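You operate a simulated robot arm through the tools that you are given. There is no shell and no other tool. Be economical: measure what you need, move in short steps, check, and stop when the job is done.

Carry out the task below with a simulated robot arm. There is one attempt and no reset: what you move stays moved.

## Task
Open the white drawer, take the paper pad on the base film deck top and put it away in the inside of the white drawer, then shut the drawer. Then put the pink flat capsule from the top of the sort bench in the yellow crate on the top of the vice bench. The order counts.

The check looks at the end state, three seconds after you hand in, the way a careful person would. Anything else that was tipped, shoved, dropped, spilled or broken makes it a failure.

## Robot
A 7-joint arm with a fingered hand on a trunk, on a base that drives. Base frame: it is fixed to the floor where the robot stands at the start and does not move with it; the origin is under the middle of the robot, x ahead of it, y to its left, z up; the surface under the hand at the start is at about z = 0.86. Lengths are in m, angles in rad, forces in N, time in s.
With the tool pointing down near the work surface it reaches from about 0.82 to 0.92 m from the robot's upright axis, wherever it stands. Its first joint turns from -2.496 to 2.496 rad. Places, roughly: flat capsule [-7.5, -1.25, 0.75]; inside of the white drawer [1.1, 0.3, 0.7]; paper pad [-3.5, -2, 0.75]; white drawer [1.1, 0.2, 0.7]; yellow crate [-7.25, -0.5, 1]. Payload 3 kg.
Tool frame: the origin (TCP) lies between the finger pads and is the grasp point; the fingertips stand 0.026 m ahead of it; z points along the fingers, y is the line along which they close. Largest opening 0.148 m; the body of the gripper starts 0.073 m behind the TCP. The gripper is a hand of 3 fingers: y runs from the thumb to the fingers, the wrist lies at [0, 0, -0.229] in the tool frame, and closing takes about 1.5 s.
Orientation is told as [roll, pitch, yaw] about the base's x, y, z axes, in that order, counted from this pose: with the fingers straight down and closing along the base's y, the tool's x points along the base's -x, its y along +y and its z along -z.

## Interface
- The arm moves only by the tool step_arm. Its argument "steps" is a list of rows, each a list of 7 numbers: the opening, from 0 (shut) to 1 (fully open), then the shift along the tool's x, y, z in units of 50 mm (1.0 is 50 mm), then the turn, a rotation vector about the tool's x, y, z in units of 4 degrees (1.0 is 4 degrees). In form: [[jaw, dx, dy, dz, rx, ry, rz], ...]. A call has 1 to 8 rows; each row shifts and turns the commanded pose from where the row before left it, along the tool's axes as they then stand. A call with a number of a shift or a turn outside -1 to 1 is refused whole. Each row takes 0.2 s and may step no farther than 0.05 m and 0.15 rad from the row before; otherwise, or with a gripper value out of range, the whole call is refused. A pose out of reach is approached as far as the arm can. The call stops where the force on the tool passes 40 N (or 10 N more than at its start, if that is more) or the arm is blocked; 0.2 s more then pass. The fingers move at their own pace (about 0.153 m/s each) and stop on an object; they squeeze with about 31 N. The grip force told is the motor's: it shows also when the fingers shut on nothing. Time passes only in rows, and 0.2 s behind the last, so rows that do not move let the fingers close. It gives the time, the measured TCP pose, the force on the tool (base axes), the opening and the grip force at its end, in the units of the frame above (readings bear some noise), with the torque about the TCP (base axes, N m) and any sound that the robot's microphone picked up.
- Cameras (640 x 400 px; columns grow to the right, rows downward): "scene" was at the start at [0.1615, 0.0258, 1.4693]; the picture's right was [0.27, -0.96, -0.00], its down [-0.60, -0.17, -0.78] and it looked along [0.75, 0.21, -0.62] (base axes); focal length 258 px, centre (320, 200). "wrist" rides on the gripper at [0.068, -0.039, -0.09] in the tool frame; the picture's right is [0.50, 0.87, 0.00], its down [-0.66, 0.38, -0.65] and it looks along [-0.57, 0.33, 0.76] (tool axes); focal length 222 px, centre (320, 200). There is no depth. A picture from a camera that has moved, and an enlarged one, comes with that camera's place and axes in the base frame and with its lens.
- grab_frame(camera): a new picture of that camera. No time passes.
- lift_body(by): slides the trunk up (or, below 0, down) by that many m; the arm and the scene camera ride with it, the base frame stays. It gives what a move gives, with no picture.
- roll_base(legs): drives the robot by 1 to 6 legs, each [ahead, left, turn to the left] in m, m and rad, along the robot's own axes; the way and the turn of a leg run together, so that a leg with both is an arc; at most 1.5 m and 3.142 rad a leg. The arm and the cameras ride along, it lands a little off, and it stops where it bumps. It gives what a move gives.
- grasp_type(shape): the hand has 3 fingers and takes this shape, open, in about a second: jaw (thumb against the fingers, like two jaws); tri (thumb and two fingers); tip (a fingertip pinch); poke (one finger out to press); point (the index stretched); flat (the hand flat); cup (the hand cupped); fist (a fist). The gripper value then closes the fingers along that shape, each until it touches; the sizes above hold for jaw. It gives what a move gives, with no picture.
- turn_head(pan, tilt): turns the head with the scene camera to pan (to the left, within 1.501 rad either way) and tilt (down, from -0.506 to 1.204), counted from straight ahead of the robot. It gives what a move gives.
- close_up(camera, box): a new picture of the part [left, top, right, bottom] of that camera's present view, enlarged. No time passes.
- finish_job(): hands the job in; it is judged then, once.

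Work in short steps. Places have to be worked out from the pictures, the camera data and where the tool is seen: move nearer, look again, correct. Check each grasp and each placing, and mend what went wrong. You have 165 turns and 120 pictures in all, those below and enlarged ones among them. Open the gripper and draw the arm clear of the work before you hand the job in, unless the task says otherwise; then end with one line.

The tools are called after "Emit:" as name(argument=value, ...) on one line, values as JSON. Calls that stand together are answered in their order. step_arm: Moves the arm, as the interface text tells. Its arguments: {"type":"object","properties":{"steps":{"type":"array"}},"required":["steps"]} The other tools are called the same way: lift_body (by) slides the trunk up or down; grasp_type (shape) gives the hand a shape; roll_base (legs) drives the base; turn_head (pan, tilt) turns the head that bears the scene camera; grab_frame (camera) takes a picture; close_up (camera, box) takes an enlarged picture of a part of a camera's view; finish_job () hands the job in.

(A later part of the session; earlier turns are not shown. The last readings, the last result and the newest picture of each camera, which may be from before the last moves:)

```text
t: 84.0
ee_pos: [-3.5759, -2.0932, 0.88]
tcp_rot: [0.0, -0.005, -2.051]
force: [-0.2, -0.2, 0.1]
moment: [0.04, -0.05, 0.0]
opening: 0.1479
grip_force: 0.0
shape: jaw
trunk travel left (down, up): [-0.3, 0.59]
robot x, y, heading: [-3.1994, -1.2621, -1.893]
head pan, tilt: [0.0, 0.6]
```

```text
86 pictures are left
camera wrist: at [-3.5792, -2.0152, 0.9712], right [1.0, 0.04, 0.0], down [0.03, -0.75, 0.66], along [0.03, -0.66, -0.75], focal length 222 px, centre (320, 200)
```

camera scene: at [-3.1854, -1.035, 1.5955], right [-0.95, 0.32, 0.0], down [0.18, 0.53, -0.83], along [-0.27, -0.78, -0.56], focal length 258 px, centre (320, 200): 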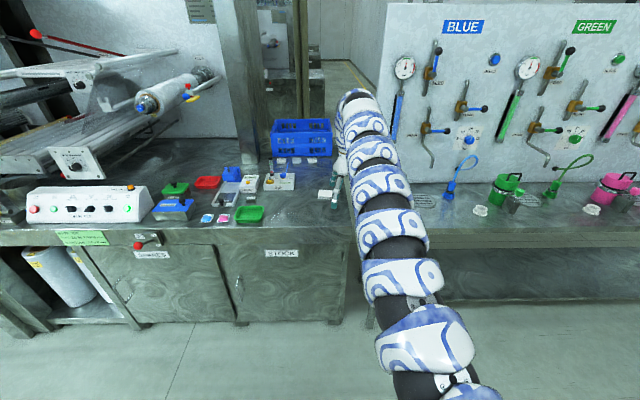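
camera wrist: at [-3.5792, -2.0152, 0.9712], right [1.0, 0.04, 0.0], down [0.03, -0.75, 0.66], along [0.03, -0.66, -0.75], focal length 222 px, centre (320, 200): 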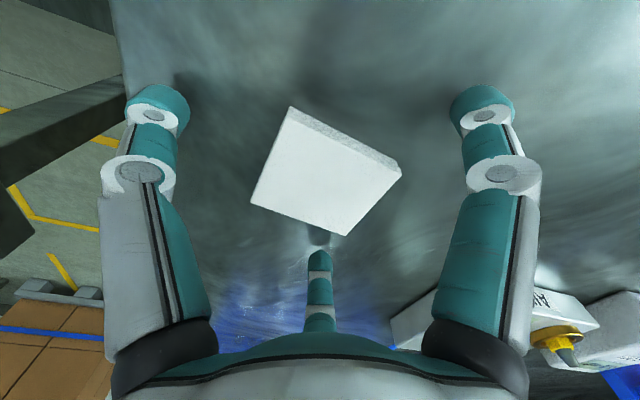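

Pad top appears about level with the fingertips (z≈0.854), so the deck surface is near 0.83. I go down a further 2 cm.

Emit:
step_arm(steps=[[1, 0, 0, 0.2, 0, 0, 0], [1, 0, 0, 0.15, 0, 0, 0]])

Emit:
grab_frame(camera="wrist")

```text
t: 84.6
ee_pos: [-3.5751, -2.0951, 0.8737]
tcp_rot: [0.006, -0.014, -2.05]
force: [-1.4, -0.2, 18.2]
moment: [0.61, -0.11, 0.05]
opening: 0.1479
grip_force: 0.0
shape: jaw
trunk travel left (down, up): [-0.3, 0.59]
robot x, y, heading: [-3.2028, -1.2604, -1.89]
head pan, tilt: [0.0, 0.6]
stopped in row 2: the force on the tool passed its limit at 49 N (the readings are from after the stop); the commanded pose is now the measured one
```

```text
85 pictures are left
camera wrist: at [-3.5789, -2.0162, 0.9626], right [1.0, 0.04, 0.0], down [0.03, -0.75, 0.67], along [0.03, -0.67, -0.75], focal length 222 px, centre (320, 200)
```

wrist: 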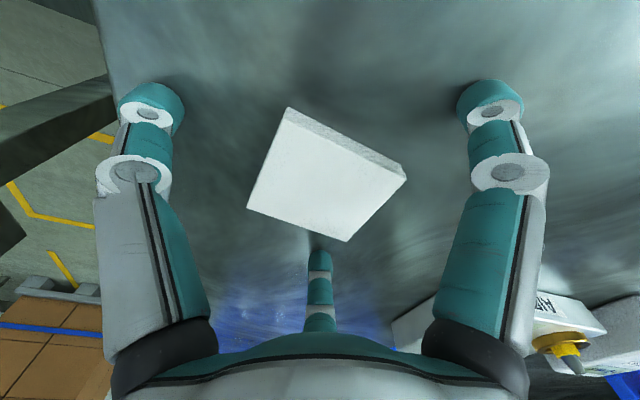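

Contact with the deck: surface ≈0.847. I lift 4 mm and close on the pad.

Emit:
step_arm(steps=[[1, 0, 0, -0.08, 0, 0, 0], [0.6, 0, 0, 0, 0, 0, 0], [0.4, 0, 0, 0, 0, 0, 0], [0.2, 0, 0, 0, 0, 0, 0], [0, 0, 0, 0, 0, 0, 0], [0, 0, 0, 0, 0, 0, 0], [0, 0, 0, 0, 0, 0, 0]])

Emit:
grab_frame(camera="wrist")

```text
t: 86.2
ee_pos: [-3.5761, -2.0949, 0.8741]
tcp_rot: [0.006, -0.012, -2.05]
force: [-5.4, 0.6, 22.0]
moment: [0.05, 0.64, -0.01]
opening: 0.0601
grip_force: 30.8
shape: jaw
trunk travel left (down, up): [-0.3, 0.59]
robot x, y, heading: [-3.2019, -1.261, -1.895]
head pan, tilt: [0.0, 0.6]
```

```text
84 pictures are left
camera wrist: at [-3.5792, -2.0155, 0.9649], right [1.0, 0.04, 0.0], down [0.03, -0.75, 0.66], along [0.03, -0.66, -0.75], focal length 222 px, centre (320, 200)
```

wrist: 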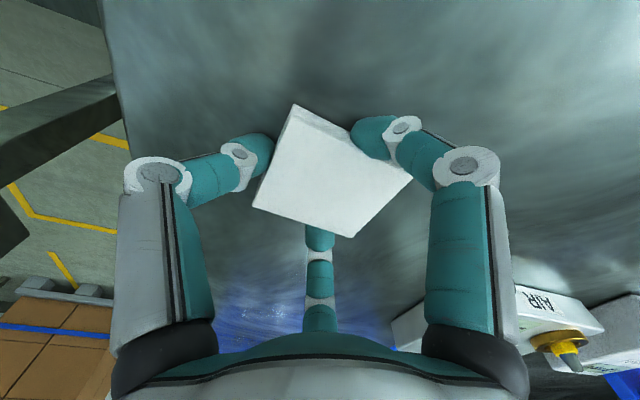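

Gripped (opening 60 mm). I lift 6 cm and check.

Emit:
step_arm(steps=[[0, 0, 0, -0.3, 0, 0, 0], [0, 0, 0, -0.4, 0, 0, 0], [0, 0, 0, -0.5, 0, 0, 0], [0, 0, 0, 0, 0, 0, 0]])

Emit:
grab_frame(camera="wrist")

```text
t: 87.2
ee_pos: [-3.5751, -2.0946, 0.9335]
tcp_rot: [0.003, -0.011, -2.051]
force: [0.0, 0.3, -1.3]
moment: [-0.1, 0.14, 0.01]
opening: 0.0477
grip_force: 31.3
shape: jaw
trunk travel left (down, up): [-0.3, 0.59]
robot x, y, heading: [-3.2015, -1.2641, -1.891]
head pan, tilt: [0.0, 0.6]
```

```text
83 pictures are left
camera wrist: at [-3.5785, -2.0153, 1.0235], right [1.0, 0.04, 0.0], down [0.03, -0.75, 0.66], along [0.03, -0.66, -0.75], focal length 222 px, centre (320, 200)
```

wrist: 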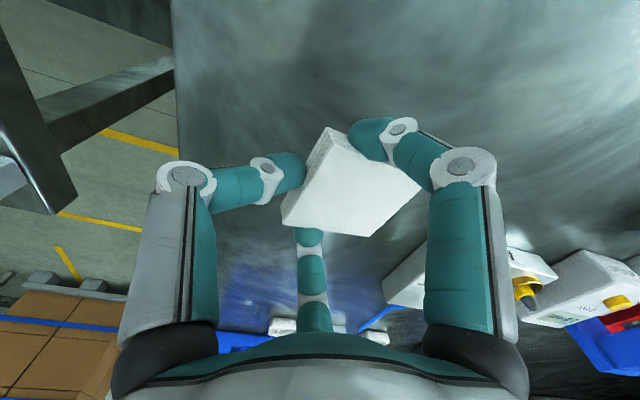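

The pad is lifted but tilted. I wait briefly to see whether the grip is stable.

Emit:
step_arm(steps=[[0, 0, 0, 0, 0, 0, 0], [0, 0, 0, 0, 0, 0, 0], [0, 0, 0, 0, 0, 0, 0]])

Emit:
close_up(camera="wrist", box=[200, 80, 460, 280])

```text
t: 88.0
ee_pos: [-3.5754, -2.0935, 0.9347]
tcp_rot: [0.003, -0.012, -2.05]
force: [-0.3, 0.4, -0.4]
moment: [-0.12, 0.1, -0.01]
opening: 0.0471
grip_force: 31.3
shape: jaw
trunk travel left (down, up): [-0.3, 0.59]
robot x, y, heading: [-3.1994, -1.2629, -1.893]
head pan, tilt: [0.0, 0.6]
```

```text
2.00 times, centred on (330, 180) of wrist
camera zoom: at [-3.5787, -2.0155, 1.0234], right [1.0, 0.04, 0.0], down [0.03, -0.75, 0.66], along [0.03, -0.66, -0.75], focal length 444 px, centre (300, 240)
```

zoom: 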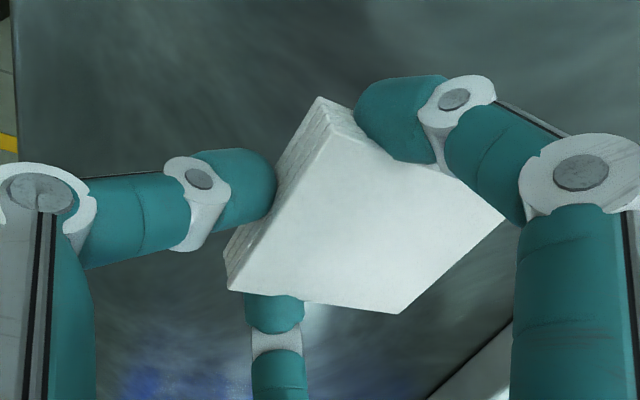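

The pad sits tilted because the tips pressed the deck while closing. I set it back down and regrasp slightly higher.

Emit:
step_arm(steps=[[0, 0, 0, 0.4, 0, 0, 0], [0, 0, 0, 0.4, 0, 0, 0], [0, 0, 0, 0.2, 0, 0, 0], [0.3, 0, 0, 0, 0, 0, 0], [0.6, 0, 0, 0, 0, 0, 0], [1, 0, 0, 0, 0, 0, 0], [1, 0, 0, -0.2, 0, 0, 0], [1, 0, 0, 0, 0, 0, 0]])

Emit:
grab_frame(camera="wrist")

```text
t: 89.8
ee_pos: [-3.5757, -2.0958, 0.8926]
tcp_rot: [0.006, -0.011, -2.052]
force: [-0.8, 0.2, 0.0]
moment: [-0.02, 0.0, 0.03]
opening: 0.148
grip_force: 0.1
shape: jaw
trunk travel left (down, up): [-0.3, 0.59]
robot x, y, heading: [-3.2013, -1.2606, -1.889]
head pan, tilt: [0.0, 0.6]
```

```text
81 pictures are left
camera wrist: at [-3.5792, -2.0168, 0.9835], right [1.0, 0.04, 0.0], down [0.03, -0.75, 0.66], along [0.03, -0.66, -0.75], focal length 222 px, centre (320, 200)
```

wrist: 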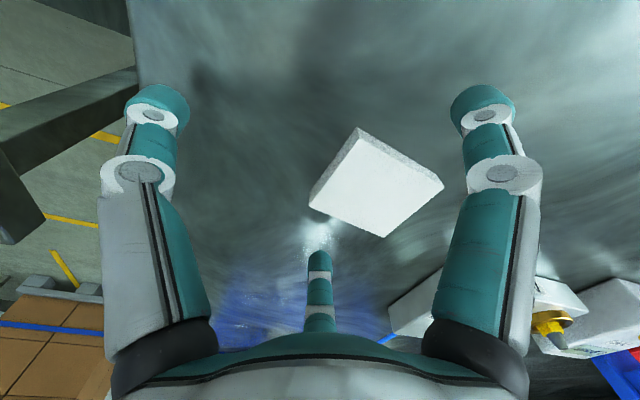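

The thumb pushed the pad 4 cm along +y, so the three-finger arrangement is not like parallel jaws here. I raise a bit and look at other hand shapes.

Emit:
step_arm(steps=[[1, 0, 0, -0.8, 0, 0, 0], [1, 0, 0, -0.8, 0, 0, 0], [1, 0, 0, 0, 0, 0, 0]])

Emit:
grasp_type(shape="tip")

Emit:
grab_frame(camera="wrist")

Emit:
grasp_type(shape="tri")

Emit:
grab_frame(camera="wrist")

```text
t: 90.6
ee_pos: [-3.577, -2.0961, 0.9647]
tcp_rot: [0.002, -0.015, -2.051]
force: [0.1, 0.4, -0.4]
moment: [0.02, -0.04, 0.01]
opening: 0.1476
grip_force: 0.0
shape: jaw
out of reach, approached as far as the arm can: row 2
trunk travel left (down, up): [-0.3, 0.59]
robot x, y, heading: [-3.2023, -1.262, -1.89]
head pan, tilt: [0.0, 0.6]
```

```text
t: 91.5
ee_pos: [-3.5767, -2.0959, 0.9642]
tcp_rot: [0.003, -0.016, -2.051]
force: [0.1, 0.2, -0.4]
moment: [0.0, 0.03, -0.01]
opening: 0.1478
grip_force: 0.0
shape: tip
trunk travel left (down, up): [-0.3, 0.59]
robot x, y, heading: [-3.2043, -1.2603, -1.894]
head pan, tilt: [0.0, 0.6]
```

```text
80 pictures are left
camera wrist: at [-3.5804, -2.0177, 1.0543], right [1.0, 0.04, 0.0], down [0.03, -0.75, 0.66], along [0.03, -0.66, -0.75], focal length 222 px, centre (320, 200)
```

wrist: 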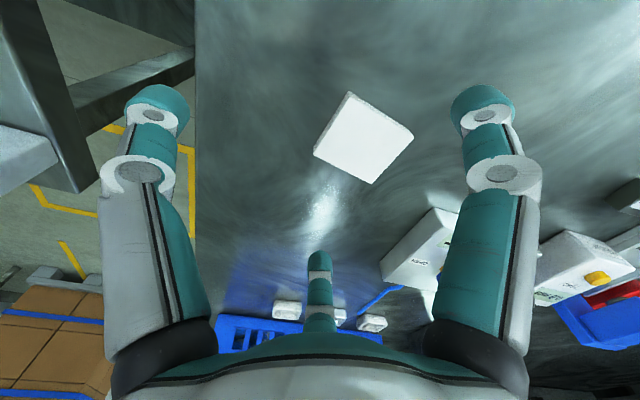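

```text
t: 92.4
ee_pos: [-3.5775, -2.0972, 0.9651]
tcp_rot: [0.003, -0.015, -2.051]
force: [0.4, -0.6, -1.2]
moment: [0.01, -0.02, -0.01]
opening: 0.1479
grip_force: 0.0
shape: tri
trunk travel left (down, up): [-0.3, 0.59]
robot x, y, heading: [-3.2009, -1.2643, -1.888]
head pan, tilt: [0.0, 0.6]
```

```text
79 pictures are left
camera wrist: at [-3.5804, -2.0177, 1.0543], right [1.0, 0.04, 0.0], down [0.03, -0.75, 0.66], along [0.03, -0.66, -0.75], focal length 222 px, centre (320, 200)
```

wrist: 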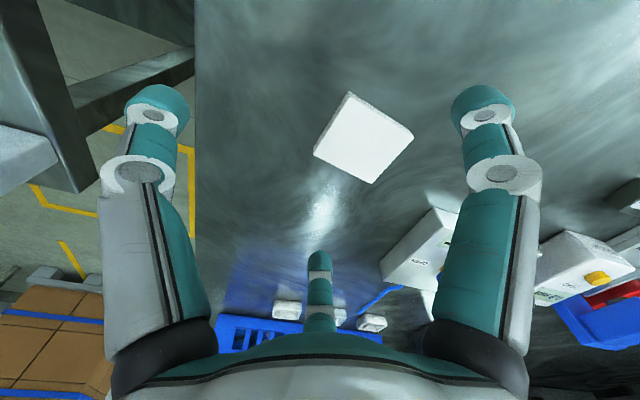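

Open they look identical; I test how "tip" closes in the air.

Emit:
grasp_type(shape="tip")

Emit:
step_arm(steps=[[0.35, 0, 0, 0, 0, 0, 0], [0.35, 0, 0, 0, 0, 0, 0], [0.35, 0, 0, 0, 0, 0, 0], [0.35, 0, 0, 0, 0, 0, 0], [0.35, 0, 0, 0, 0, 0, 0]])

Emit:
grab_frame(camera="wrist")

Emit:
grasp_type(shape="jaw")

Emit:
step_arm(steps=[[0.35, 0, 0, 0, 0, 0, 0], [0.35, 0, 0, 0, 0, 0, 0], [0.35, 0, 0, 0, 0, 0, 0], [0.35, 0, 0, 0, 0, 0, 0], [0.35, 0, 0, 0, 0, 0, 0]])

Emit:
grab_frame(camera="wrist")

```text
t: 93.3
ee_pos: [-3.5773, -2.0965, 0.9652]
tcp_rot: [0.003, -0.013, -2.053]
force: [0.1, 0.2, -0.4]
moment: [-0.02, -0.02, 0.01]
opening: 0.148
grip_force: 0.0
shape: tip
trunk travel left (down, up): [-0.3, 0.59]
robot x, y, heading: [-3.1985, -1.2656, -1.895]
head pan, tilt: [0.0, 0.6]
```

```text
t: 94.5
ee_pos: [-3.5768, -2.097, 0.9651]
tcp_rot: [0.004, -0.014, -2.05]
force: [-0.1, -0.5, -0.5]
moment: [-0.02, 0.01, 0.02]
opening: 0.0519
grip_force: 0.1
shape: tip
trunk travel left (down, up): [-0.3, 0.59]
robot x, y, heading: [-3.2012, -1.2632, -1.891]
head pan, tilt: [0.0, 0.6]
```

```text
78 pictures are left
camera wrist: at [-3.5804, -2.0177, 1.0542], right [1.0, 0.04, 0.0], down [0.03, -0.75, 0.66], along [0.03, -0.66, -0.75], focal length 222 px, centre (320, 200)
```

wrist: 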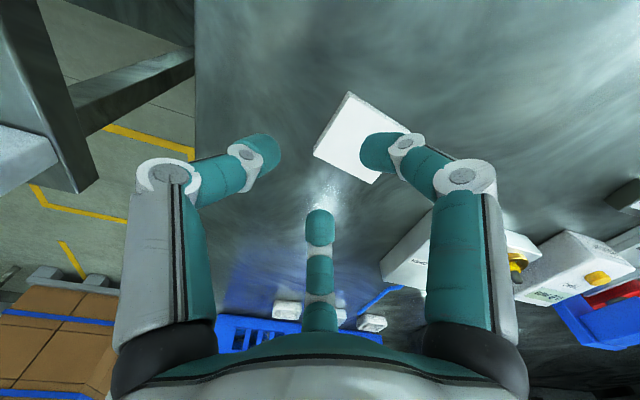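

```text
t: 95.4
ee_pos: [-3.5769, -2.0961, 0.9659]
tcp_rot: [0.002, -0.015, -2.05]
force: [-0.1, 0.5, 0.0]
moment: [-0.01, -0.01, 0.02]
opening: 0.148
grip_force: 0.0
shape: jaw
trunk travel left (down, up): [-0.3, 0.59]
robot x, y, heading: [-3.2038, -1.2617, -1.894]
head pan, tilt: [0.0, 0.6]
```

```text
t: 96.6
ee_pos: [-3.5761, -2.0958, 0.9654]
tcp_rot: [0.003, -0.013, -2.053]
force: [-0.1, -0.7, 0.2]
moment: [0.03, -0.01, -0.02]
opening: 0.0522
grip_force: 0.1
shape: jaw
trunk travel left (down, up): [-0.3, 0.59]
robot x, y, heading: [-3.1991, -1.2615, -1.894]
head pan, tilt: [0.0, 0.6]
```

```text
77 pictures are left
camera wrist: at [-3.5804, -2.0177, 1.0543], right [1.0, 0.04, 0.0], down [0.03, -0.75, 0.66], along [0.03, -0.66, -0.75], focal length 222 px, centre (320, 200)
```

wrist: 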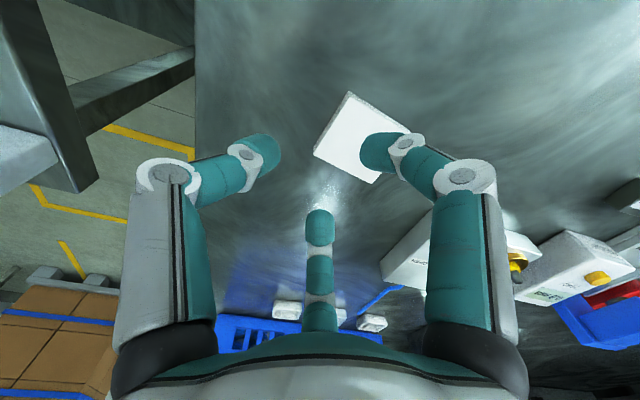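

All shapes close concentrically at 120°. A square is best held with one corner at a finger (15° turn), so I rotate 15° and recentre over the pad at ≈(-3.538,-2.112).

Emit:
step_arm(steps=[[1, 0, 0, 0, 0, 0, -1], [1, 0, 0, 0, 0, 0, -1], [1, 0, 0, 0, 0, 0, -1], [1, 0, 0, 0, 0, 0, -0.75], [1, -0.28, 0.44, 0, 0, 0, 0], [1, 0, 0.44, 0, 0, 0, 0], [1, 0, 0, 0, 0, 0, 0]])

Emit:
lift_body(by=-0.06)

Emit:
grab_frame(camera="wrist")

```text
t: 98.2
ee_pos: [-3.5392, -2.1201, 0.9632]
tcp_rot: [0.001, -0.009, -1.789]
force: [1.0, 0.1, 0.4]
moment: [0.0, 0.03, 0.0]
opening: 0.1478
grip_force: 0.0
shape: jaw
trunk travel left (down, up): [-0.3, 0.59]
robot x, y, heading: [-3.2012, -1.2627, -1.888]
head pan, tilt: [0.0, 0.6]
```

```text
t: 99.2
ee_pos: [-3.5376, -2.1205, 0.904]
tcp_rot: [0.004, -0.013, -1.79]
force: [0.5, 0.3, 0.3]
moment: [0.01, -0.04, 0.0]
opening: 0.1479
grip_force: 0.1
shape: jaw
trunk travel left (down, up): [-0.24, 0.65]
robot x, y, heading: [-3.2026, -1.2658, -1.894]
head pan, tilt: [0.0, 0.6]
```

```text
76 pictures are left
camera wrist: at [-3.5608, -2.0453, 0.9938], right [0.95, 0.3, 0.0], down [0.23, -0.71, 0.66], along [0.2, -0.63, -0.75], focal length 222 px, centre (320, 200)
```

wrist: 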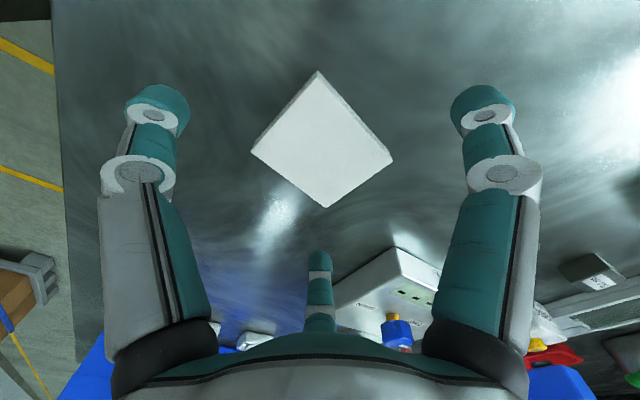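

Excellent symmetric alignment. I shift 8 mm toward the camera side, descend to TCP z≈0.879 and close.

Emit:
step_arm(steps=[[1, 0.14, -0.08, 0.25, 0, 0, 0], [1, 0, 0, 0.23, 0, 0, 0], [1, 0, 0, 0, 0, 0, 0]])

Emit:
step_arm(steps=[[0.7, 0, 0, 0, 0, 0, 0], [0.5, 0, 0, 0, 0, 0, 0], [0.3, 0, 0, 0, 0, 0, 0], [0.1, 0, 0, 0, 0, 0, 0], [0, 0, 0, 0, 0, 0, 0], [0, 0, 0, 0, 0, 0, 0]])

Emit:
grab_frame(camera="wrist")

```text
t: 100.0
ee_pos: [-3.5396, -2.1123, 0.8793]
tcp_rot: [-0.001, -0.012, -1.791]
force: [0.2, 0.4, 0.4]
moment: [0.02, 0.01, -0.03]
opening: 0.1478
grip_force: 0.1
shape: jaw
trunk travel left (down, up): [-0.24, 0.65]
robot x, y, heading: [-3.202, -1.2653, -1.892]
head pan, tilt: [0.0, 0.6]
```

```text
t: 101.4
ee_pos: [-3.5394, -2.1134, 0.8792]
tcp_rot: [0.002, -0.011, -1.788]
force: [-0.4, 0.0, 0.0]
moment: [-0.02, 0.0, -0.01]
opening: 0.0538
grip_force: 30.7
shape: jaw
trunk travel left (down, up): [-0.24, 0.65]
robot x, y, heading: [-3.2063, -1.2589, -1.892]
head pan, tilt: [0.0, 0.6]
```

```text
75 pictures are left
camera wrist: at [-3.5631, -2.0374, 0.9688], right [0.95, 0.3, 0.0], down [0.23, -0.71, 0.66], along [0.2, -0.63, -0.75], focal length 222 px, centre (320, 200)
```

wrist: 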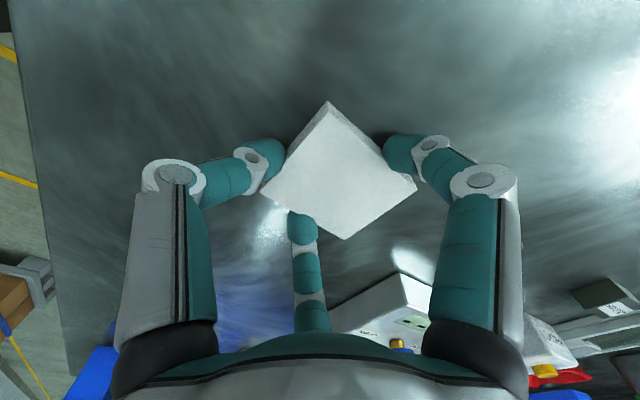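

The middle finger slid to the lower-left face, but three faces are held without deck contact. I lift a little to see.

Emit:
step_arm(steps=[[0, 0, 0, -0.2, 0, 0, 0], [0, 0, 0, -0.3, 0, 0, 0], [0, 0, 0, 0, 0, 0, 0], [0, 0, 0, 0, 0, 0, 0]])

Emit:
grab_frame(camera="wrist")

```text
t: 102.4
ee_pos: [-3.539, -2.111, 0.9048]
tcp_rot: [0.002, -0.01, -1.79]
force: [0.3, 0.0, -0.6]
moment: [0.0, -0.01, 0.01]
opening: 0.0536
grip_force: 31.3
shape: jaw
trunk travel left (down, up): [-0.24, 0.65]
robot x, y, heading: [-3.2033, -1.2609, -1.893]
head pan, tilt: [0.0, 0.6]
```

```text
74 pictures are left
camera wrist: at [-3.5631, -2.0373, 0.9943], right [0.95, 0.3, 0.0], down [0.23, -0.71, 0.66], along [0.2, -0.63, -0.75], focal length 222 px, centre (320, 200)
```

wrist: 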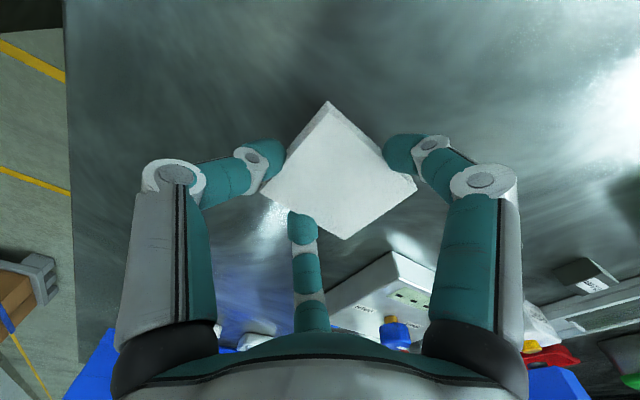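

The pad is held level and stable. I raise the trunk and back away from the deck, then re-check the grip.

Emit:
lift_body(by=0.2)

Emit:
roll_base(legs=[[-0.75, 0, 0]])

Emit:
grab_frame(camera="wrist")

```text
t: 104.5
ee_pos: [-3.5396, -2.1121, 1.1047]
tcp_rot: [0.001, -0.01, -1.788]
force: [-0.2, -0.8, -1.0]
moment: [0.04, 0.0, 0.03]
opening: 0.0539
grip_force: 31.2
shape: jaw
trunk travel left (down, up): [-0.44, 0.45]
robot x, y, heading: [-3.1975, -1.2635, -1.891]
head pan, tilt: [0.0, 0.6]
```

```text
t: 108.7
ee_pos: [-3.2951, -1.3873, 1.1057]
tcp_rot: [0.002, -0.011, -1.782]
force: [0.8, 0.1, -0.8]
moment: [0.02, 0.01, -0.04]
opening: 0.0541
grip_force: 30.8
shape: jaw
trunk travel left (down, up): [-0.44, 0.45]
robot x, y, heading: [-2.9582, -0.5354, -1.886]
head pan, tilt: [0.0, 0.6]
```

```text
73 pictures are left
camera wrist: at [-3.3179, -1.3124, 1.1945], right [0.95, 0.31, 0.0], down [0.23, -0.71, 0.66], along [0.2, -0.63, -0.75], focal length 222 px, centre (320, 200)
```

wrist: 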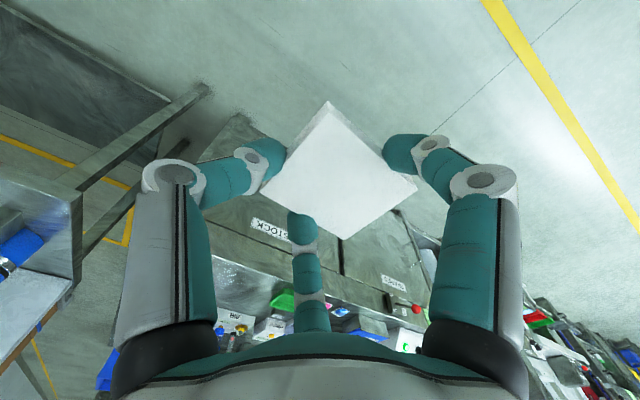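

Grip unchanged. I turn left and drive back along the aisle.

Emit:
roll_base(legs=[[0, 0, 1.554], [1.5, 0, 0], [1.5, 0, 0]])

```text
t: 127.3
ee_pos: [0.7994, -1.845, 1.1038]
tcp_rot: [0.001, -0.011, -0.221]
force: [0.5, 0.2, -0.7]
moment: [0.03, 0.07, 0.0]
opening: 0.0535
grip_force: 31.0
shape: jaw
trunk travel left (down, up): [-0.44, 0.45]
robot x, y, heading: [-0.0492, -1.5035, -0.326]
head pan, tilt: [0.0, 0.6]
```

Now the last stretch: 0.48 m and turn left to face the drawer; then look.

Emit:
roll_base(legs=[[0.484, 0, 0], [0, 0, 1.566]])

Emit:
grab_frame(camera="scene")

Emit:
grab_frame(camera="wrist")

```text
t: 134.0
ee_pos: [0.7475, -0.8097, 1.104]
tcp_rot: [0.003, -0.01, 1.352]
force: [0.0, 0.2, 0.2]
moment: [0.0, -0.01, 0.0]
opening: 0.0531
grip_force: 30.4
shape: jaw
trunk travel left (down, up): [-0.44, 0.45]
robot x, y, heading: [0.4052, -1.6589, 1.245]
head pan, tilt: [0.0, 0.6]
```

```text
72 pictures are left
camera scene: at [0.4591, -1.4969, 1.5255], right [0.95, -0.32, 0.0], down [-0.18, -0.54, -0.82], along [0.26, 0.78, -0.57], focal length 258 px, centre (320, 200)
```

scene: 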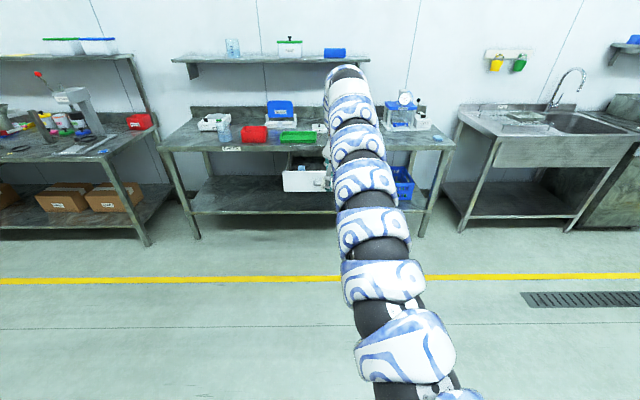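

```text
71 pictures are left
camera wrist: at [0.7701, -0.8855, 1.1943], right [-0.95, -0.3, 0.0], down [-0.23, 0.71, 0.66], along [-0.19, 0.63, -0.75], focal length 222 px, centre (320, 200)
```

wrist: 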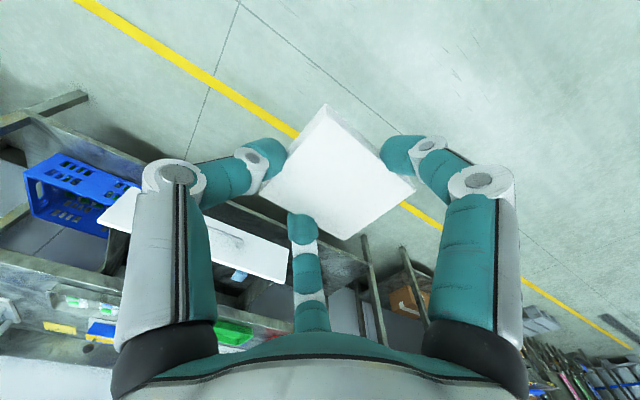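

The pad is held; drawer open ahead. I drive forward 0.6 m and look.

Emit:
roll_base(legs=[[0.6, 0, 0]])

Emit:
grab_frame(camera="scene")

Emit:
grab_frame(camera="wrist")

```text
t: 137.4
ee_pos: [0.949, -0.2396, 1.1043]
tcp_rot: [0.002, -0.011, 1.342]
force: [-0.1, -0.4, 0.0]
moment: [0.03, 0.01, 0.01]
opening: 0.0533
grip_force: 31.2
shape: jaw
trunk travel left (down, up): [-0.44, 0.45]
robot x, y, heading: [0.6032, -1.0844, 1.239]
head pan, tilt: [0.0, 0.6]
```

```text
70 pictures are left
camera scene: at [0.6556, -0.9245, 1.5255], right [0.95, -0.33, 0.0], down [-0.18, -0.53, -0.82], along [0.27, 0.78, -0.57], focal length 258 px, centre (320, 200)
```

scene: 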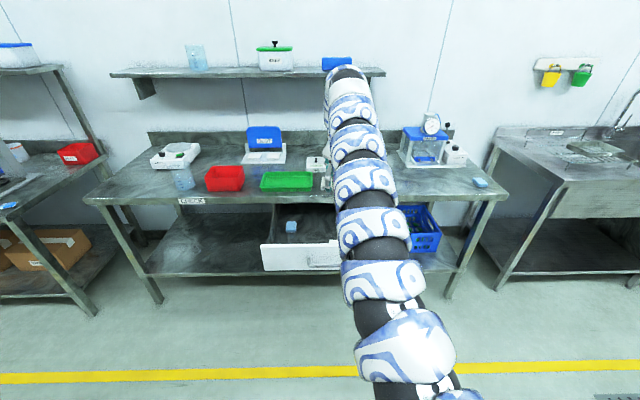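

```text
69 pictures are left
camera wrist: at [0.9721, -0.316, 1.1941], right [-0.96, -0.29, 0.0], down [-0.22, 0.72, 0.66], along [-0.19, 0.63, -0.75], focal length 222 px, centre (320, 200)
```

wrist: 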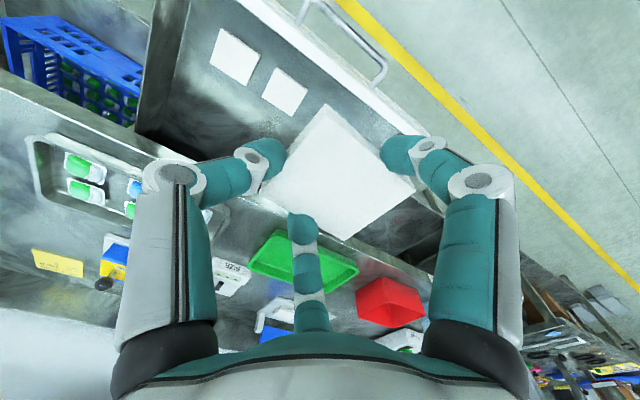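

The drawer holds two white pads at right and a blue box at left. I zoom to find free floor.

Emit:
close_up(camera="wrist", box=[120, 0, 440, 200])

Emit:
close_up(camera="scene", box=[240, 180, 400, 280])

```text
2.00 times, centred on (280, 100) of wrist
camera zoom: at [0.9721, -0.316, 1.1941], right [-0.96, -0.29, 0.0], down [-0.22, 0.72, 0.66], along [-0.19, 0.63, -0.75], focal length 444 px, centre (400, 400)
```

zoom: 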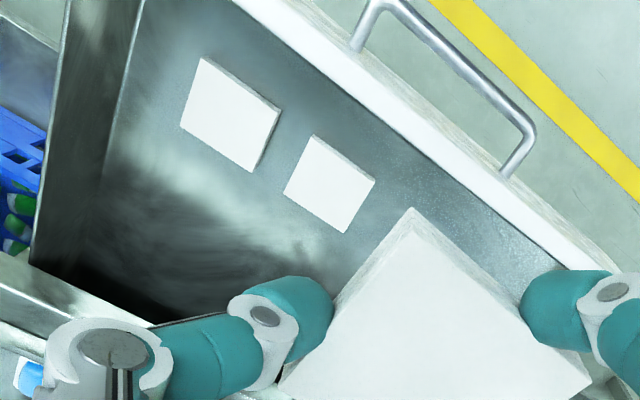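

```text
4.00 times, centred on (320, 230) of scene
camera zoom: at [0.6556, -0.9245, 1.5255], right [0.95, -0.33, 0.0], down [-0.18, -0.53, -0.82], along [0.27, 0.78, -0.57], focal length 1032 px, centre (320, 80)
```

zoom: 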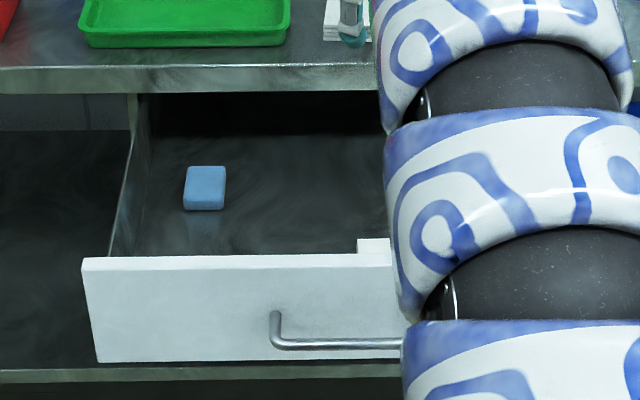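

Free floor is between the white pad (left edge L≈-0.97) and the blue box. I move the hand 9 cm left and 10 cm ahead, then verify.

Emit:
roll_base(legs=[[0.097, 0.092, 0]])

Emit:
lift_body(by=-0.16)

Emit:
grab_frame(camera="wrist")

Emit:
grab_frame(camera="scene")

```text
t: 138.7
ee_pos: [0.8907, -0.1199, 1.1044]
tcp_rot: [0.001, -0.009, 1.343]
force: [-0.4, -0.3, -0.5]
moment: [-0.01, 0.0, -0.02]
opening: 0.0532
grip_force: 31.5
shape: jaw
trunk travel left (down, up): [-0.44, 0.45]
robot x, y, heading: [0.5467, -0.9669, 1.244]
head pan, tilt: [0.0, 0.6]
```

```text
t: 140.5
ee_pos: [0.8908, -0.1192, 0.9445]
tcp_rot: [0.001, -0.011, 1.345]
force: [-0.3, 0.1, -0.5]
moment: [0.01, -0.03, 0.0]
opening: 0.053
grip_force: 30.8
shape: jaw
trunk travel left (down, up): [-0.28, 0.61]
robot x, y, heading: [0.5437, -0.9684, 1.234]
head pan, tilt: [0.0, 0.6]
```

```text
66 pictures are left
camera wrist: at [0.913, -0.1957, 1.0343], right [-0.96, -0.29, 0.0], down [-0.22, 0.72, 0.66], along [-0.19, 0.63, -0.75], focal length 222 px, centre (320, 200)
```

wrist: 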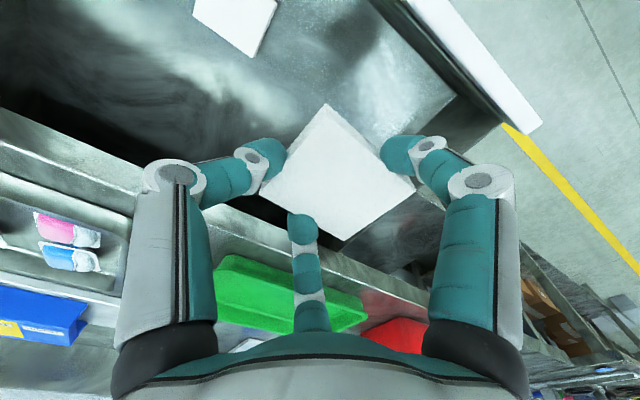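

```text
65 pictures are left
camera scene: at [0.598, -0.8051, 1.3656], right [0.95, -0.32, 0.0], down [-0.18, -0.53, -0.83], along [0.27, 0.78, -0.57], focal length 258 px, centre (320, 200)
```

scene: 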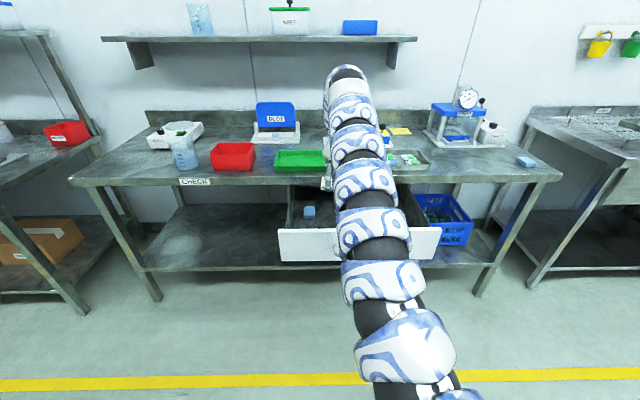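

Position good (F≈0.18, L≈-0.88). I lower the trunk 0.13 and check.

Emit:
lift_body(by=-0.13)

Emit:
grab_frame(camera="wrist")

```text
t: 142.1
ee_pos: [0.8898, -0.119, 0.8151]
tcp_rot: [0.002, -0.009, 1.345]
force: [-0.3, 0.4, 0.0]
moment: [0.01, -0.01, -0.03]
opening: 0.0532
grip_force: 31.1
shape: jaw
trunk travel left (down, up): [-0.15, 0.74]
robot x, y, heading: [0.5466, -0.9699, 1.239]
head pan, tilt: [0.0, 0.6]
```

```text
64 pictures are left
camera wrist: at [0.913, -0.1957, 0.9043], right [-0.96, -0.29, 0.0], down [-0.22, 0.72, 0.66], along [-0.19, 0.63, -0.75], focal length 222 px, centre (320, 200)
```

wrist: 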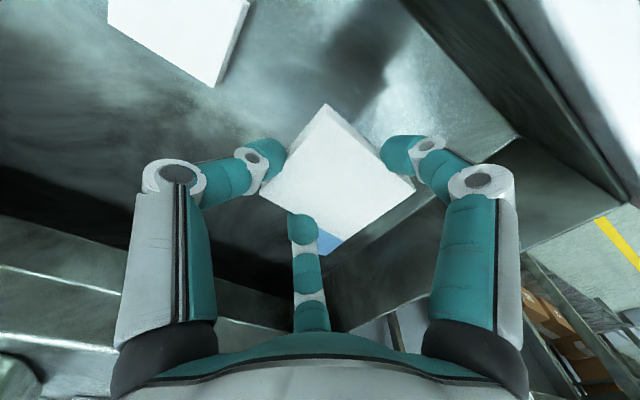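

Clear of both the blue box and the other pads. I lower slowly until the pad touches the drawer floor.

Emit:
step_arm(steps=[[0, 0, 0, 0.3, 0, 0, 0], [0, 0, 0, 0.3, 0, 0, 0], [0, 0, 0, 0.2, 0, 0, 0], [0, 0, 0, 0.2, 0, 0, 0]])

Emit:
grab_frame(camera="wrist")

```text
t: 143.1
ee_pos: [0.8892, -0.1212, 0.7639]
tcp_rot: [0.001, -0.011, 1.344]
force: [-0.6, 0.1, 0.1]
moment: [0.0, 0.04, -0.03]
opening: 0.0532
grip_force: 31.5
shape: jaw
trunk travel left (down, up): [-0.15, 0.74]
robot x, y, heading: [0.5444, -0.97, 1.244]
head pan, tilt: [0.0, 0.6]
```

```text
63 pictures are left
camera wrist: at [0.9129, -0.1975, 0.8539], right [-0.96, -0.29, 0.0], down [-0.22, 0.72, 0.66], along [-0.19, 0.63, -0.75], focal length 222 px, centre (320, 200)
```

wrist: 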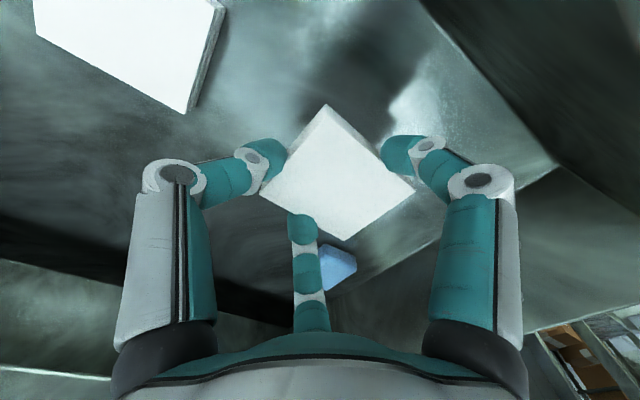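

The blue box is close to where the middle finger will open, so I shift 12 mm back and 10 mm right, then continue down.

Emit:
step_arm(steps=[[0, 0.26, -0.2, 0, 0, 0, 0], [0, 0, 0, 0.1, 0, 0, 0], [0, 0, 0, 0.1, 0, 0, 0], [0, 0, 0, 0.1, 0, 0, 0]])

Emit:
grab_frame(camera="wrist")

```text
t: 144.1
ee_pos: [0.8976, -0.1346, 0.7489]
tcp_rot: [0.004, -0.012, 1.345]
force: [0.3, -0.5, -0.7]
moment: [0.01, 0.01, 0.02]
opening: 0.0531
grip_force: 31.0
shape: jaw
trunk travel left (down, up): [-0.15, 0.74]
robot x, y, heading: [0.5443, -0.9656, 1.24]
head pan, tilt: [0.0, 0.6]
```

```text
62 pictures are left
camera wrist: at [0.9205, -0.21, 0.8393], right [-0.96, -0.29, 0.0], down [-0.22, 0.72, 0.66], along [-0.19, 0.63, -0.75], focal length 222 px, centre (320, 200)
```

wrist: 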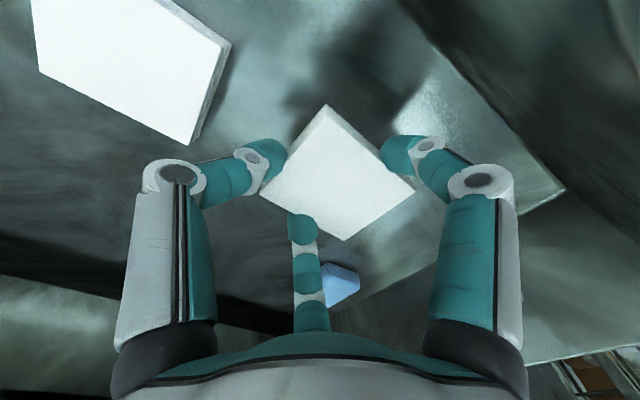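

Still no contact; pad2 clears the thumb by ~2.5 cm. I continue down in 4 mm steps.

Emit:
step_arm(steps=[[0, 0, 0, 0.08, 0, 0, 0], [0, 0, 0, 0.08, 0, 0, 0], [0, 0, 0, 0.08, 0, 0, 0]])

```text
t: 144.9
ee_pos: [0.8988, -0.1347, 0.7373]
tcp_rot: [0.002, -0.011, 1.343]
force: [0.1, 0.2, -0.5]
moment: [-0.01, -0.01, -0.01]
opening: 0.0532
grip_force: 31.3
shape: jaw
trunk travel left (down, up): [-0.15, 0.74]
robot x, y, heading: [0.5423, -0.9658, 1.244]
head pan, tilt: [0.0, 0.6]
```

No contact yet; continue.

Emit:
step_arm(steps=[[0, 0, 0, 0.08, 0, 0, 0], [0, 0, 0, 0.08, 0, 0, 0], [0, 0, 0, 0.08, 0, 0, 0]])

Emit:
grab_frame(camera="wrist")

```text
t: 145.7
ee_pos: [0.8975, -0.1334, 0.7273]
tcp_rot: [0.002, -0.013, 1.344]
force: [0.0, -0.4, 9.6]
moment: [-0.06, 0.3, 0.02]
opening: 0.0528
grip_force: 30.4
shape: jaw
trunk travel left (down, up): [-0.15, 0.74]
robot x, y, heading: [0.5447, -0.9654, 1.242]
head pan, tilt: [0.0, 0.6]
```

```text
61 pictures are left
camera wrist: at [0.9198, -0.2097, 0.816], right [-0.96, -0.29, 0.0], down [-0.22, 0.72, 0.66], along [-0.19, 0.63, -0.75], focal length 222 px, centre (320, 200)
```

wrist: 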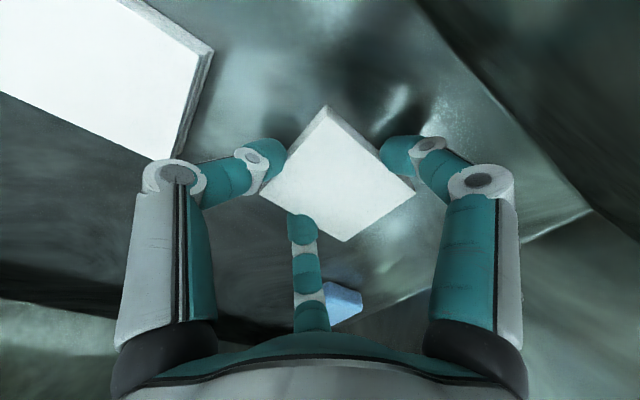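

Contact with the floor (9.6 N). I open slightly to release, then raise straight up.

Emit:
step_arm(steps=[[0.45, 0, 0, 0, 0, 0, 0], [0.55, 0, 0, 0, 0, 0, 0], [0.55, 0, 0, 0, 0, 0, 0], [0.55, 0, 0, 0, 0, 0, 0]])

Emit:
grab_frame(camera="wrist")

```text
t: 146.7
ee_pos: [0.8966, -0.1344, 0.7257]
tcp_rot: [0.002, -0.01, 1.344]
force: [0.0, 0.5, 6.3]
moment: [-0.18, 0.19, 0.0]
opening: 0.0798
grip_force: 0.1
shape: jaw
trunk travel left (down, up): [-0.15, 0.74]
robot x, y, heading: [0.5428, -0.9706, 1.235]
head pan, tilt: [0.0, 0.6]
```

```text
60 pictures are left
camera wrist: at [0.9199, -0.2096, 0.8154], right [-0.96, -0.29, 0.0], down [-0.22, 0.72, 0.66], along [-0.19, 0.63, -0.75], focal length 222 px, centre (320, 200)
```

wrist: 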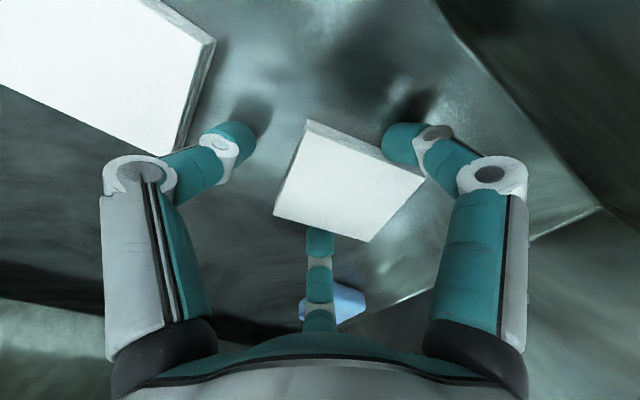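

Released. I raise 4 cm and check that the pad stays.

Emit:
step_arm(steps=[[0.6, 0, 0, -0.1, 0, 0, 0], [0.6, 0, 0, -0.3, 0, 0, 0], [0.6, 0, 0, -0.5, 0, 0, 0], [0.6, 0, 0, 0, 0, 0, 0]])

Emit:
grab_frame(camera="wrist")

```text
t: 147.7
ee_pos: [0.8969, -0.1329, 0.7699]
tcp_rot: [0.002, -0.01, 1.344]
force: [0.1, -0.4, 0.5]
moment: [0.01, 0.01, 0.05]
opening: 0.0885
grip_force: 0.0
shape: jaw
trunk travel left (down, up): [-0.15, 0.74]
robot x, y, heading: [0.5422, -0.9677, 1.236]
head pan, tilt: [0.0, 0.6]
```

```text
59 pictures are left
camera wrist: at [0.9206, -0.2094, 0.8593], right [-0.96, -0.29, 0.0], down [-0.22, 0.72, 0.66], along [-0.19, 0.63, -0.75], focal length 222 px, centre (320, 200)
```

wrist: 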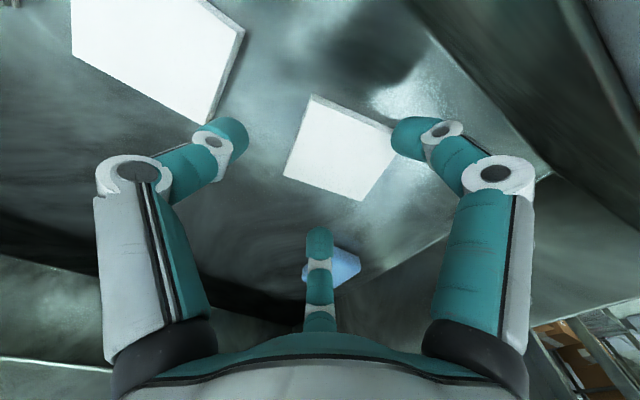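

Pad lies flat in the drawer, other contents untouched. I raise the trunk and back off.

Emit:
lift_body(by=0.3)

Emit:
roll_base(legs=[[-0.65, -0.05, 0]])

Emit:
turn_head(pan=-0.1, tilt=0.5)

Emit:
step_arm(steps=[[0.6, 0, 0, 0, -1, -1, 1], [0.6, 0, 0, 0, -1, -1, 1], [0.6, 0, 0, 0, -1, -1, 1], [0.6, 0, 0, 0, -1, -1, 1], [0.6, 0, 0, 0, -1, -1, 1], [0.6, 0, 0, 0, -1, -1, 1], [0.6, 0, 0, 0, -1, -1, 1], [0.6, 0, 0, 0, -1, -1, 1]])

Emit:
step_arm(steps=[[0.6, 0, 0, 0, -1, -1, 1], [0.6, 0, 0, 0, -1, -1, 1], [0.6, 0, 0, 0, -1, -1, 1], [0.6, 0, 0, 0, -1, -1, 1], [0.6, 0, 0, 0, -1, -1, 1], [0.6, 0, 0, 0, -1, -1, 1], [0.6, 0, 0, 0, -1, -1, 1], [0.6, 0, 0, 0, -1, -1, 1]])

Emit:
step_arm(steps=[[0.3, 0, 0, 0, -1, -1, 1], [0.1, 0, 0, 0, -0.32, -0.32, 0.32], [0, 0, 0, 0, 0, 0, 0], [0, 0, 0, 0, 0, 0, 0], [0, 0, 0, 0, 0, 0, 0]])

Emit:
grab_frame(camera="scene")

```text
t: 150.7
ee_pos: [0.8984, -0.1334, 1.0693]
tcp_rot: [0.003, -0.011, 1.344]
force: [-0.6, -0.6, -0.2]
moment: [-0.01, -0.01, 0.0]
opening: 0.0882
grip_force: 0.1
shape: jaw
trunk travel left (down, up): [-0.45, 0.44]
robot x, y, heading: [0.5465, -0.9659, 1.24]
head pan, tilt: [0.0, 0.6]
```

```text
t: 154.3
ee_pos: [0.7293, -0.7658, 1.0702]
tcp_rot: [0.0, -0.01, 1.352]
force: [0.1, 0.1, 0.2]
moment: [0.02, 0.01, 0.04]
opening: 0.088
grip_force: 0.0
shape: jaw
trunk travel left (down, up): [-0.45, 0.44]
robot x, y, heading: [0.3839, -1.6032, 1.25]
head pan, tilt: [0.0, 0.6]
```

```text
t: 155.0
ee_pos: [0.7293, -0.7654, 1.069]
tcp_rot: [0.003, -0.011, 1.353]
force: [-0.2, -0.4, 0.7]
moment: [0.03, -0.01, 0.01]
opening: 0.0881
grip_force: 0.1
shape: jaw
trunk travel left (down, up): [-0.45, 0.44]
robot x, y, heading: [0.3823, -1.6002, 1.25]
head pan, tilt: [-0.099, 0.499]
```

```text
t: 156.8
ee_pos: [0.7282, -0.7651, 1.0675]
tcp_rot: [0.726, -0.341, 0.634]
force: [0.6, 0.6, -1.1]
moment: [0.03, 0.03, 0.01]
opening: 0.0884
grip_force: 0.1
shape: jaw
trunk travel left (down, up): [-0.45, 0.44]
robot x, y, heading: [0.3802, -1.6019, 1.246]
head pan, tilt: [-0.099, 0.499]
```

```text
t: 158.6
ee_pos: [0.7297, -0.766, 1.0699]
tcp_rot: [1.487, -0.086, -0.123]
force: [-0.3, -0.1, -0.5]
moment: [0.03, -0.02, 0.01]
opening: 0.0886
grip_force: 0.0
shape: jaw
trunk travel left (down, up): [-0.45, 0.44]
robot x, y, heading: [0.3825, -1.6031, 1.249]
head pan, tilt: [-0.099, 0.499]
```

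```text
t: 159.8
ee_pos: [0.7296, -0.7667, 1.0706]
tcp_rot: [1.582, 0.001, -0.218]
force: [-0.6, 0.8, 0.8]
moment: [-0.02, 0.0, 0.01]
opening: 0.0001
grip_force: 31.0
shape: jaw
trunk travel left (down, up): [-0.45, 0.44]
robot x, y, heading: [0.3829, -1.6016, 1.247]
head pan, tilt: [-0.099, 0.499]
```

```text
58 pictures are left
camera scene: at [0.4441, -1.4406, 1.5446], right [0.91, -0.41, 0.0], down [-0.2, -0.44, -0.88], along [0.36, 0.8, -0.48], focal length 258 px, centre (320, 200)
```

scene: 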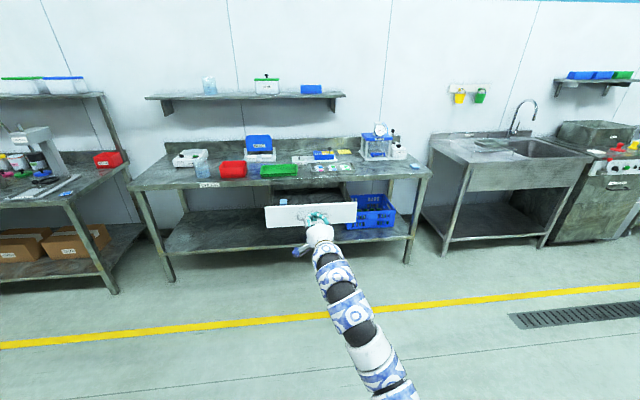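

I'll push the front with the half-open fingers straddling the bar. Correct the yaw, lower the trunk to bar height, and approach.

Emit:
step_arm(steps=[[0.45, -0.1, 0, 0, 0, -0.9, 0], [0.45, 0, 0, 0, -0.15, -0.7, 0], [0.45, 0, 0, 0, 0, 0, 0]])

Emit:
lift_body(by=-0.312)

Emit:
roll_base(legs=[[0.42, 0, 0]])

Emit:
close_up(camera="scene", box=[200, 120, 440, 270])

Emit:
grab_frame(camera="wrist")

```text
t: 160.6
ee_pos: [0.7335, -0.7673, 1.0702]
tcp_rot: [1.591, 0.004, -0.328]
force: [0.1, -0.4, 0.2]
moment: [0.01, 0.01, 0.02]
opening: 0.0661
grip_force: 0.1
shape: jaw
trunk travel left (down, up): [-0.45, 0.44]
robot x, y, heading: [0.3825, -1.603, 1.246]
head pan, tilt: [-0.099, 0.499]
```

```text
t: 163.7
ee_pos: [0.734, -0.768, 0.7574]
tcp_rot: [1.594, 0.003, -0.329]
force: [-0.8, 0.7, -0.2]
moment: [0.0, 0.0, -0.03]
opening: 0.0663
grip_force: 0.0
shape: jaw
trunk travel left (down, up): [-0.138, 0.752]
robot x, y, heading: [0.3829, -1.6015, 1.247]
head pan, tilt: [-0.099, 0.499]
```

```text
t: 166.3
ee_pos: [0.8767, -0.3734, 0.7562]
tcp_rot: [1.591, 0.006, -0.339]
force: [-0.1, -0.1, -0.7]
moment: [0.03, 0.03, -0.03]
opening: 0.0664
grip_force: 0.0
shape: jaw
trunk travel left (down, up): [-0.138, 0.752]
robot x, y, heading: [0.5171, -1.2004, 1.243]
head pan, tilt: [-0.099, 0.499]
```

```text
2.67 times, centred on (320, 195) of scene
camera zoom: at [0.5804, -1.043, 1.2326], right [0.91, -0.42, 0.0], down [-0.2, -0.43, -0.88], along [0.37, 0.8, -0.48], focal length 688 px, centre (320, 213)
```

zoom: 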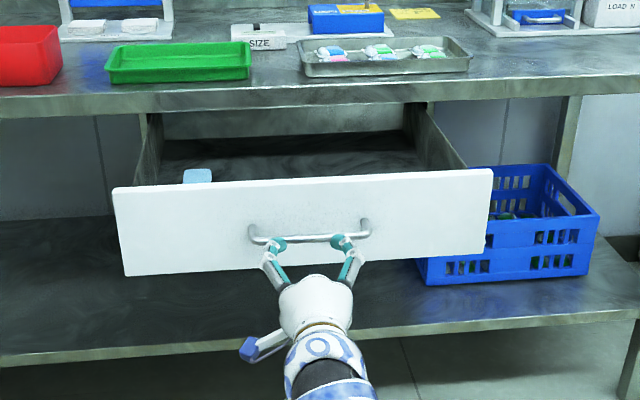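

```text
56 pictures are left
camera wrist: at [0.783, -0.4347, 0.7171], right [-0.48, 0.15, 0.87], down [0.4, -0.84, 0.36], along [0.78, 0.52, 0.34], focal length 222 px, centre (320, 200)
```

wrist: 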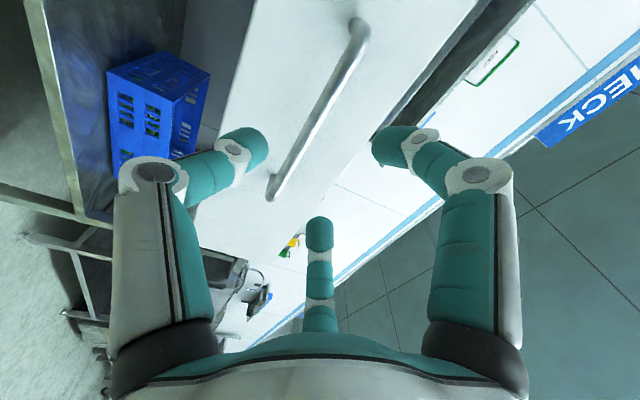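

Aligned with bar between thumb and fingers. I drive forward 0.25 m pushing the drawer in.

Emit:
roll_base(legs=[[0.25, 0, 0]])

Emit:
close_up(camera="scene", box=[200, 120, 440, 270])

```text
t: 168.1
ee_pos: [0.9565, -0.1366, 0.7573]
tcp_rot: [1.592, 0.002, -0.336]
force: [-0.4, 0.1, 0.6]
moment: [-0.03, 0.0, -0.03]
opening: 0.0663
grip_force: 0.0
shape: jaw
trunk travel left (down, up): [-0.138, 0.752]
robot x, y, heading: [0.599, -0.9669, 1.235]
head pan, tilt: [-0.099, 0.499]
```

```text
2.67 times, centred on (320, 195) of scene
camera zoom: at [0.661, -0.8076, 1.2326], right [0.91, -0.42, 0.0], down [-0.2, -0.44, -0.88], along [0.37, 0.8, -0.48], focal length 688 px, centre (320, 213)
```

zoom: 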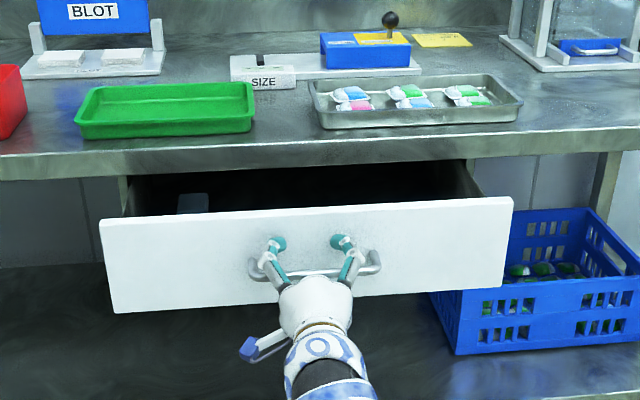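

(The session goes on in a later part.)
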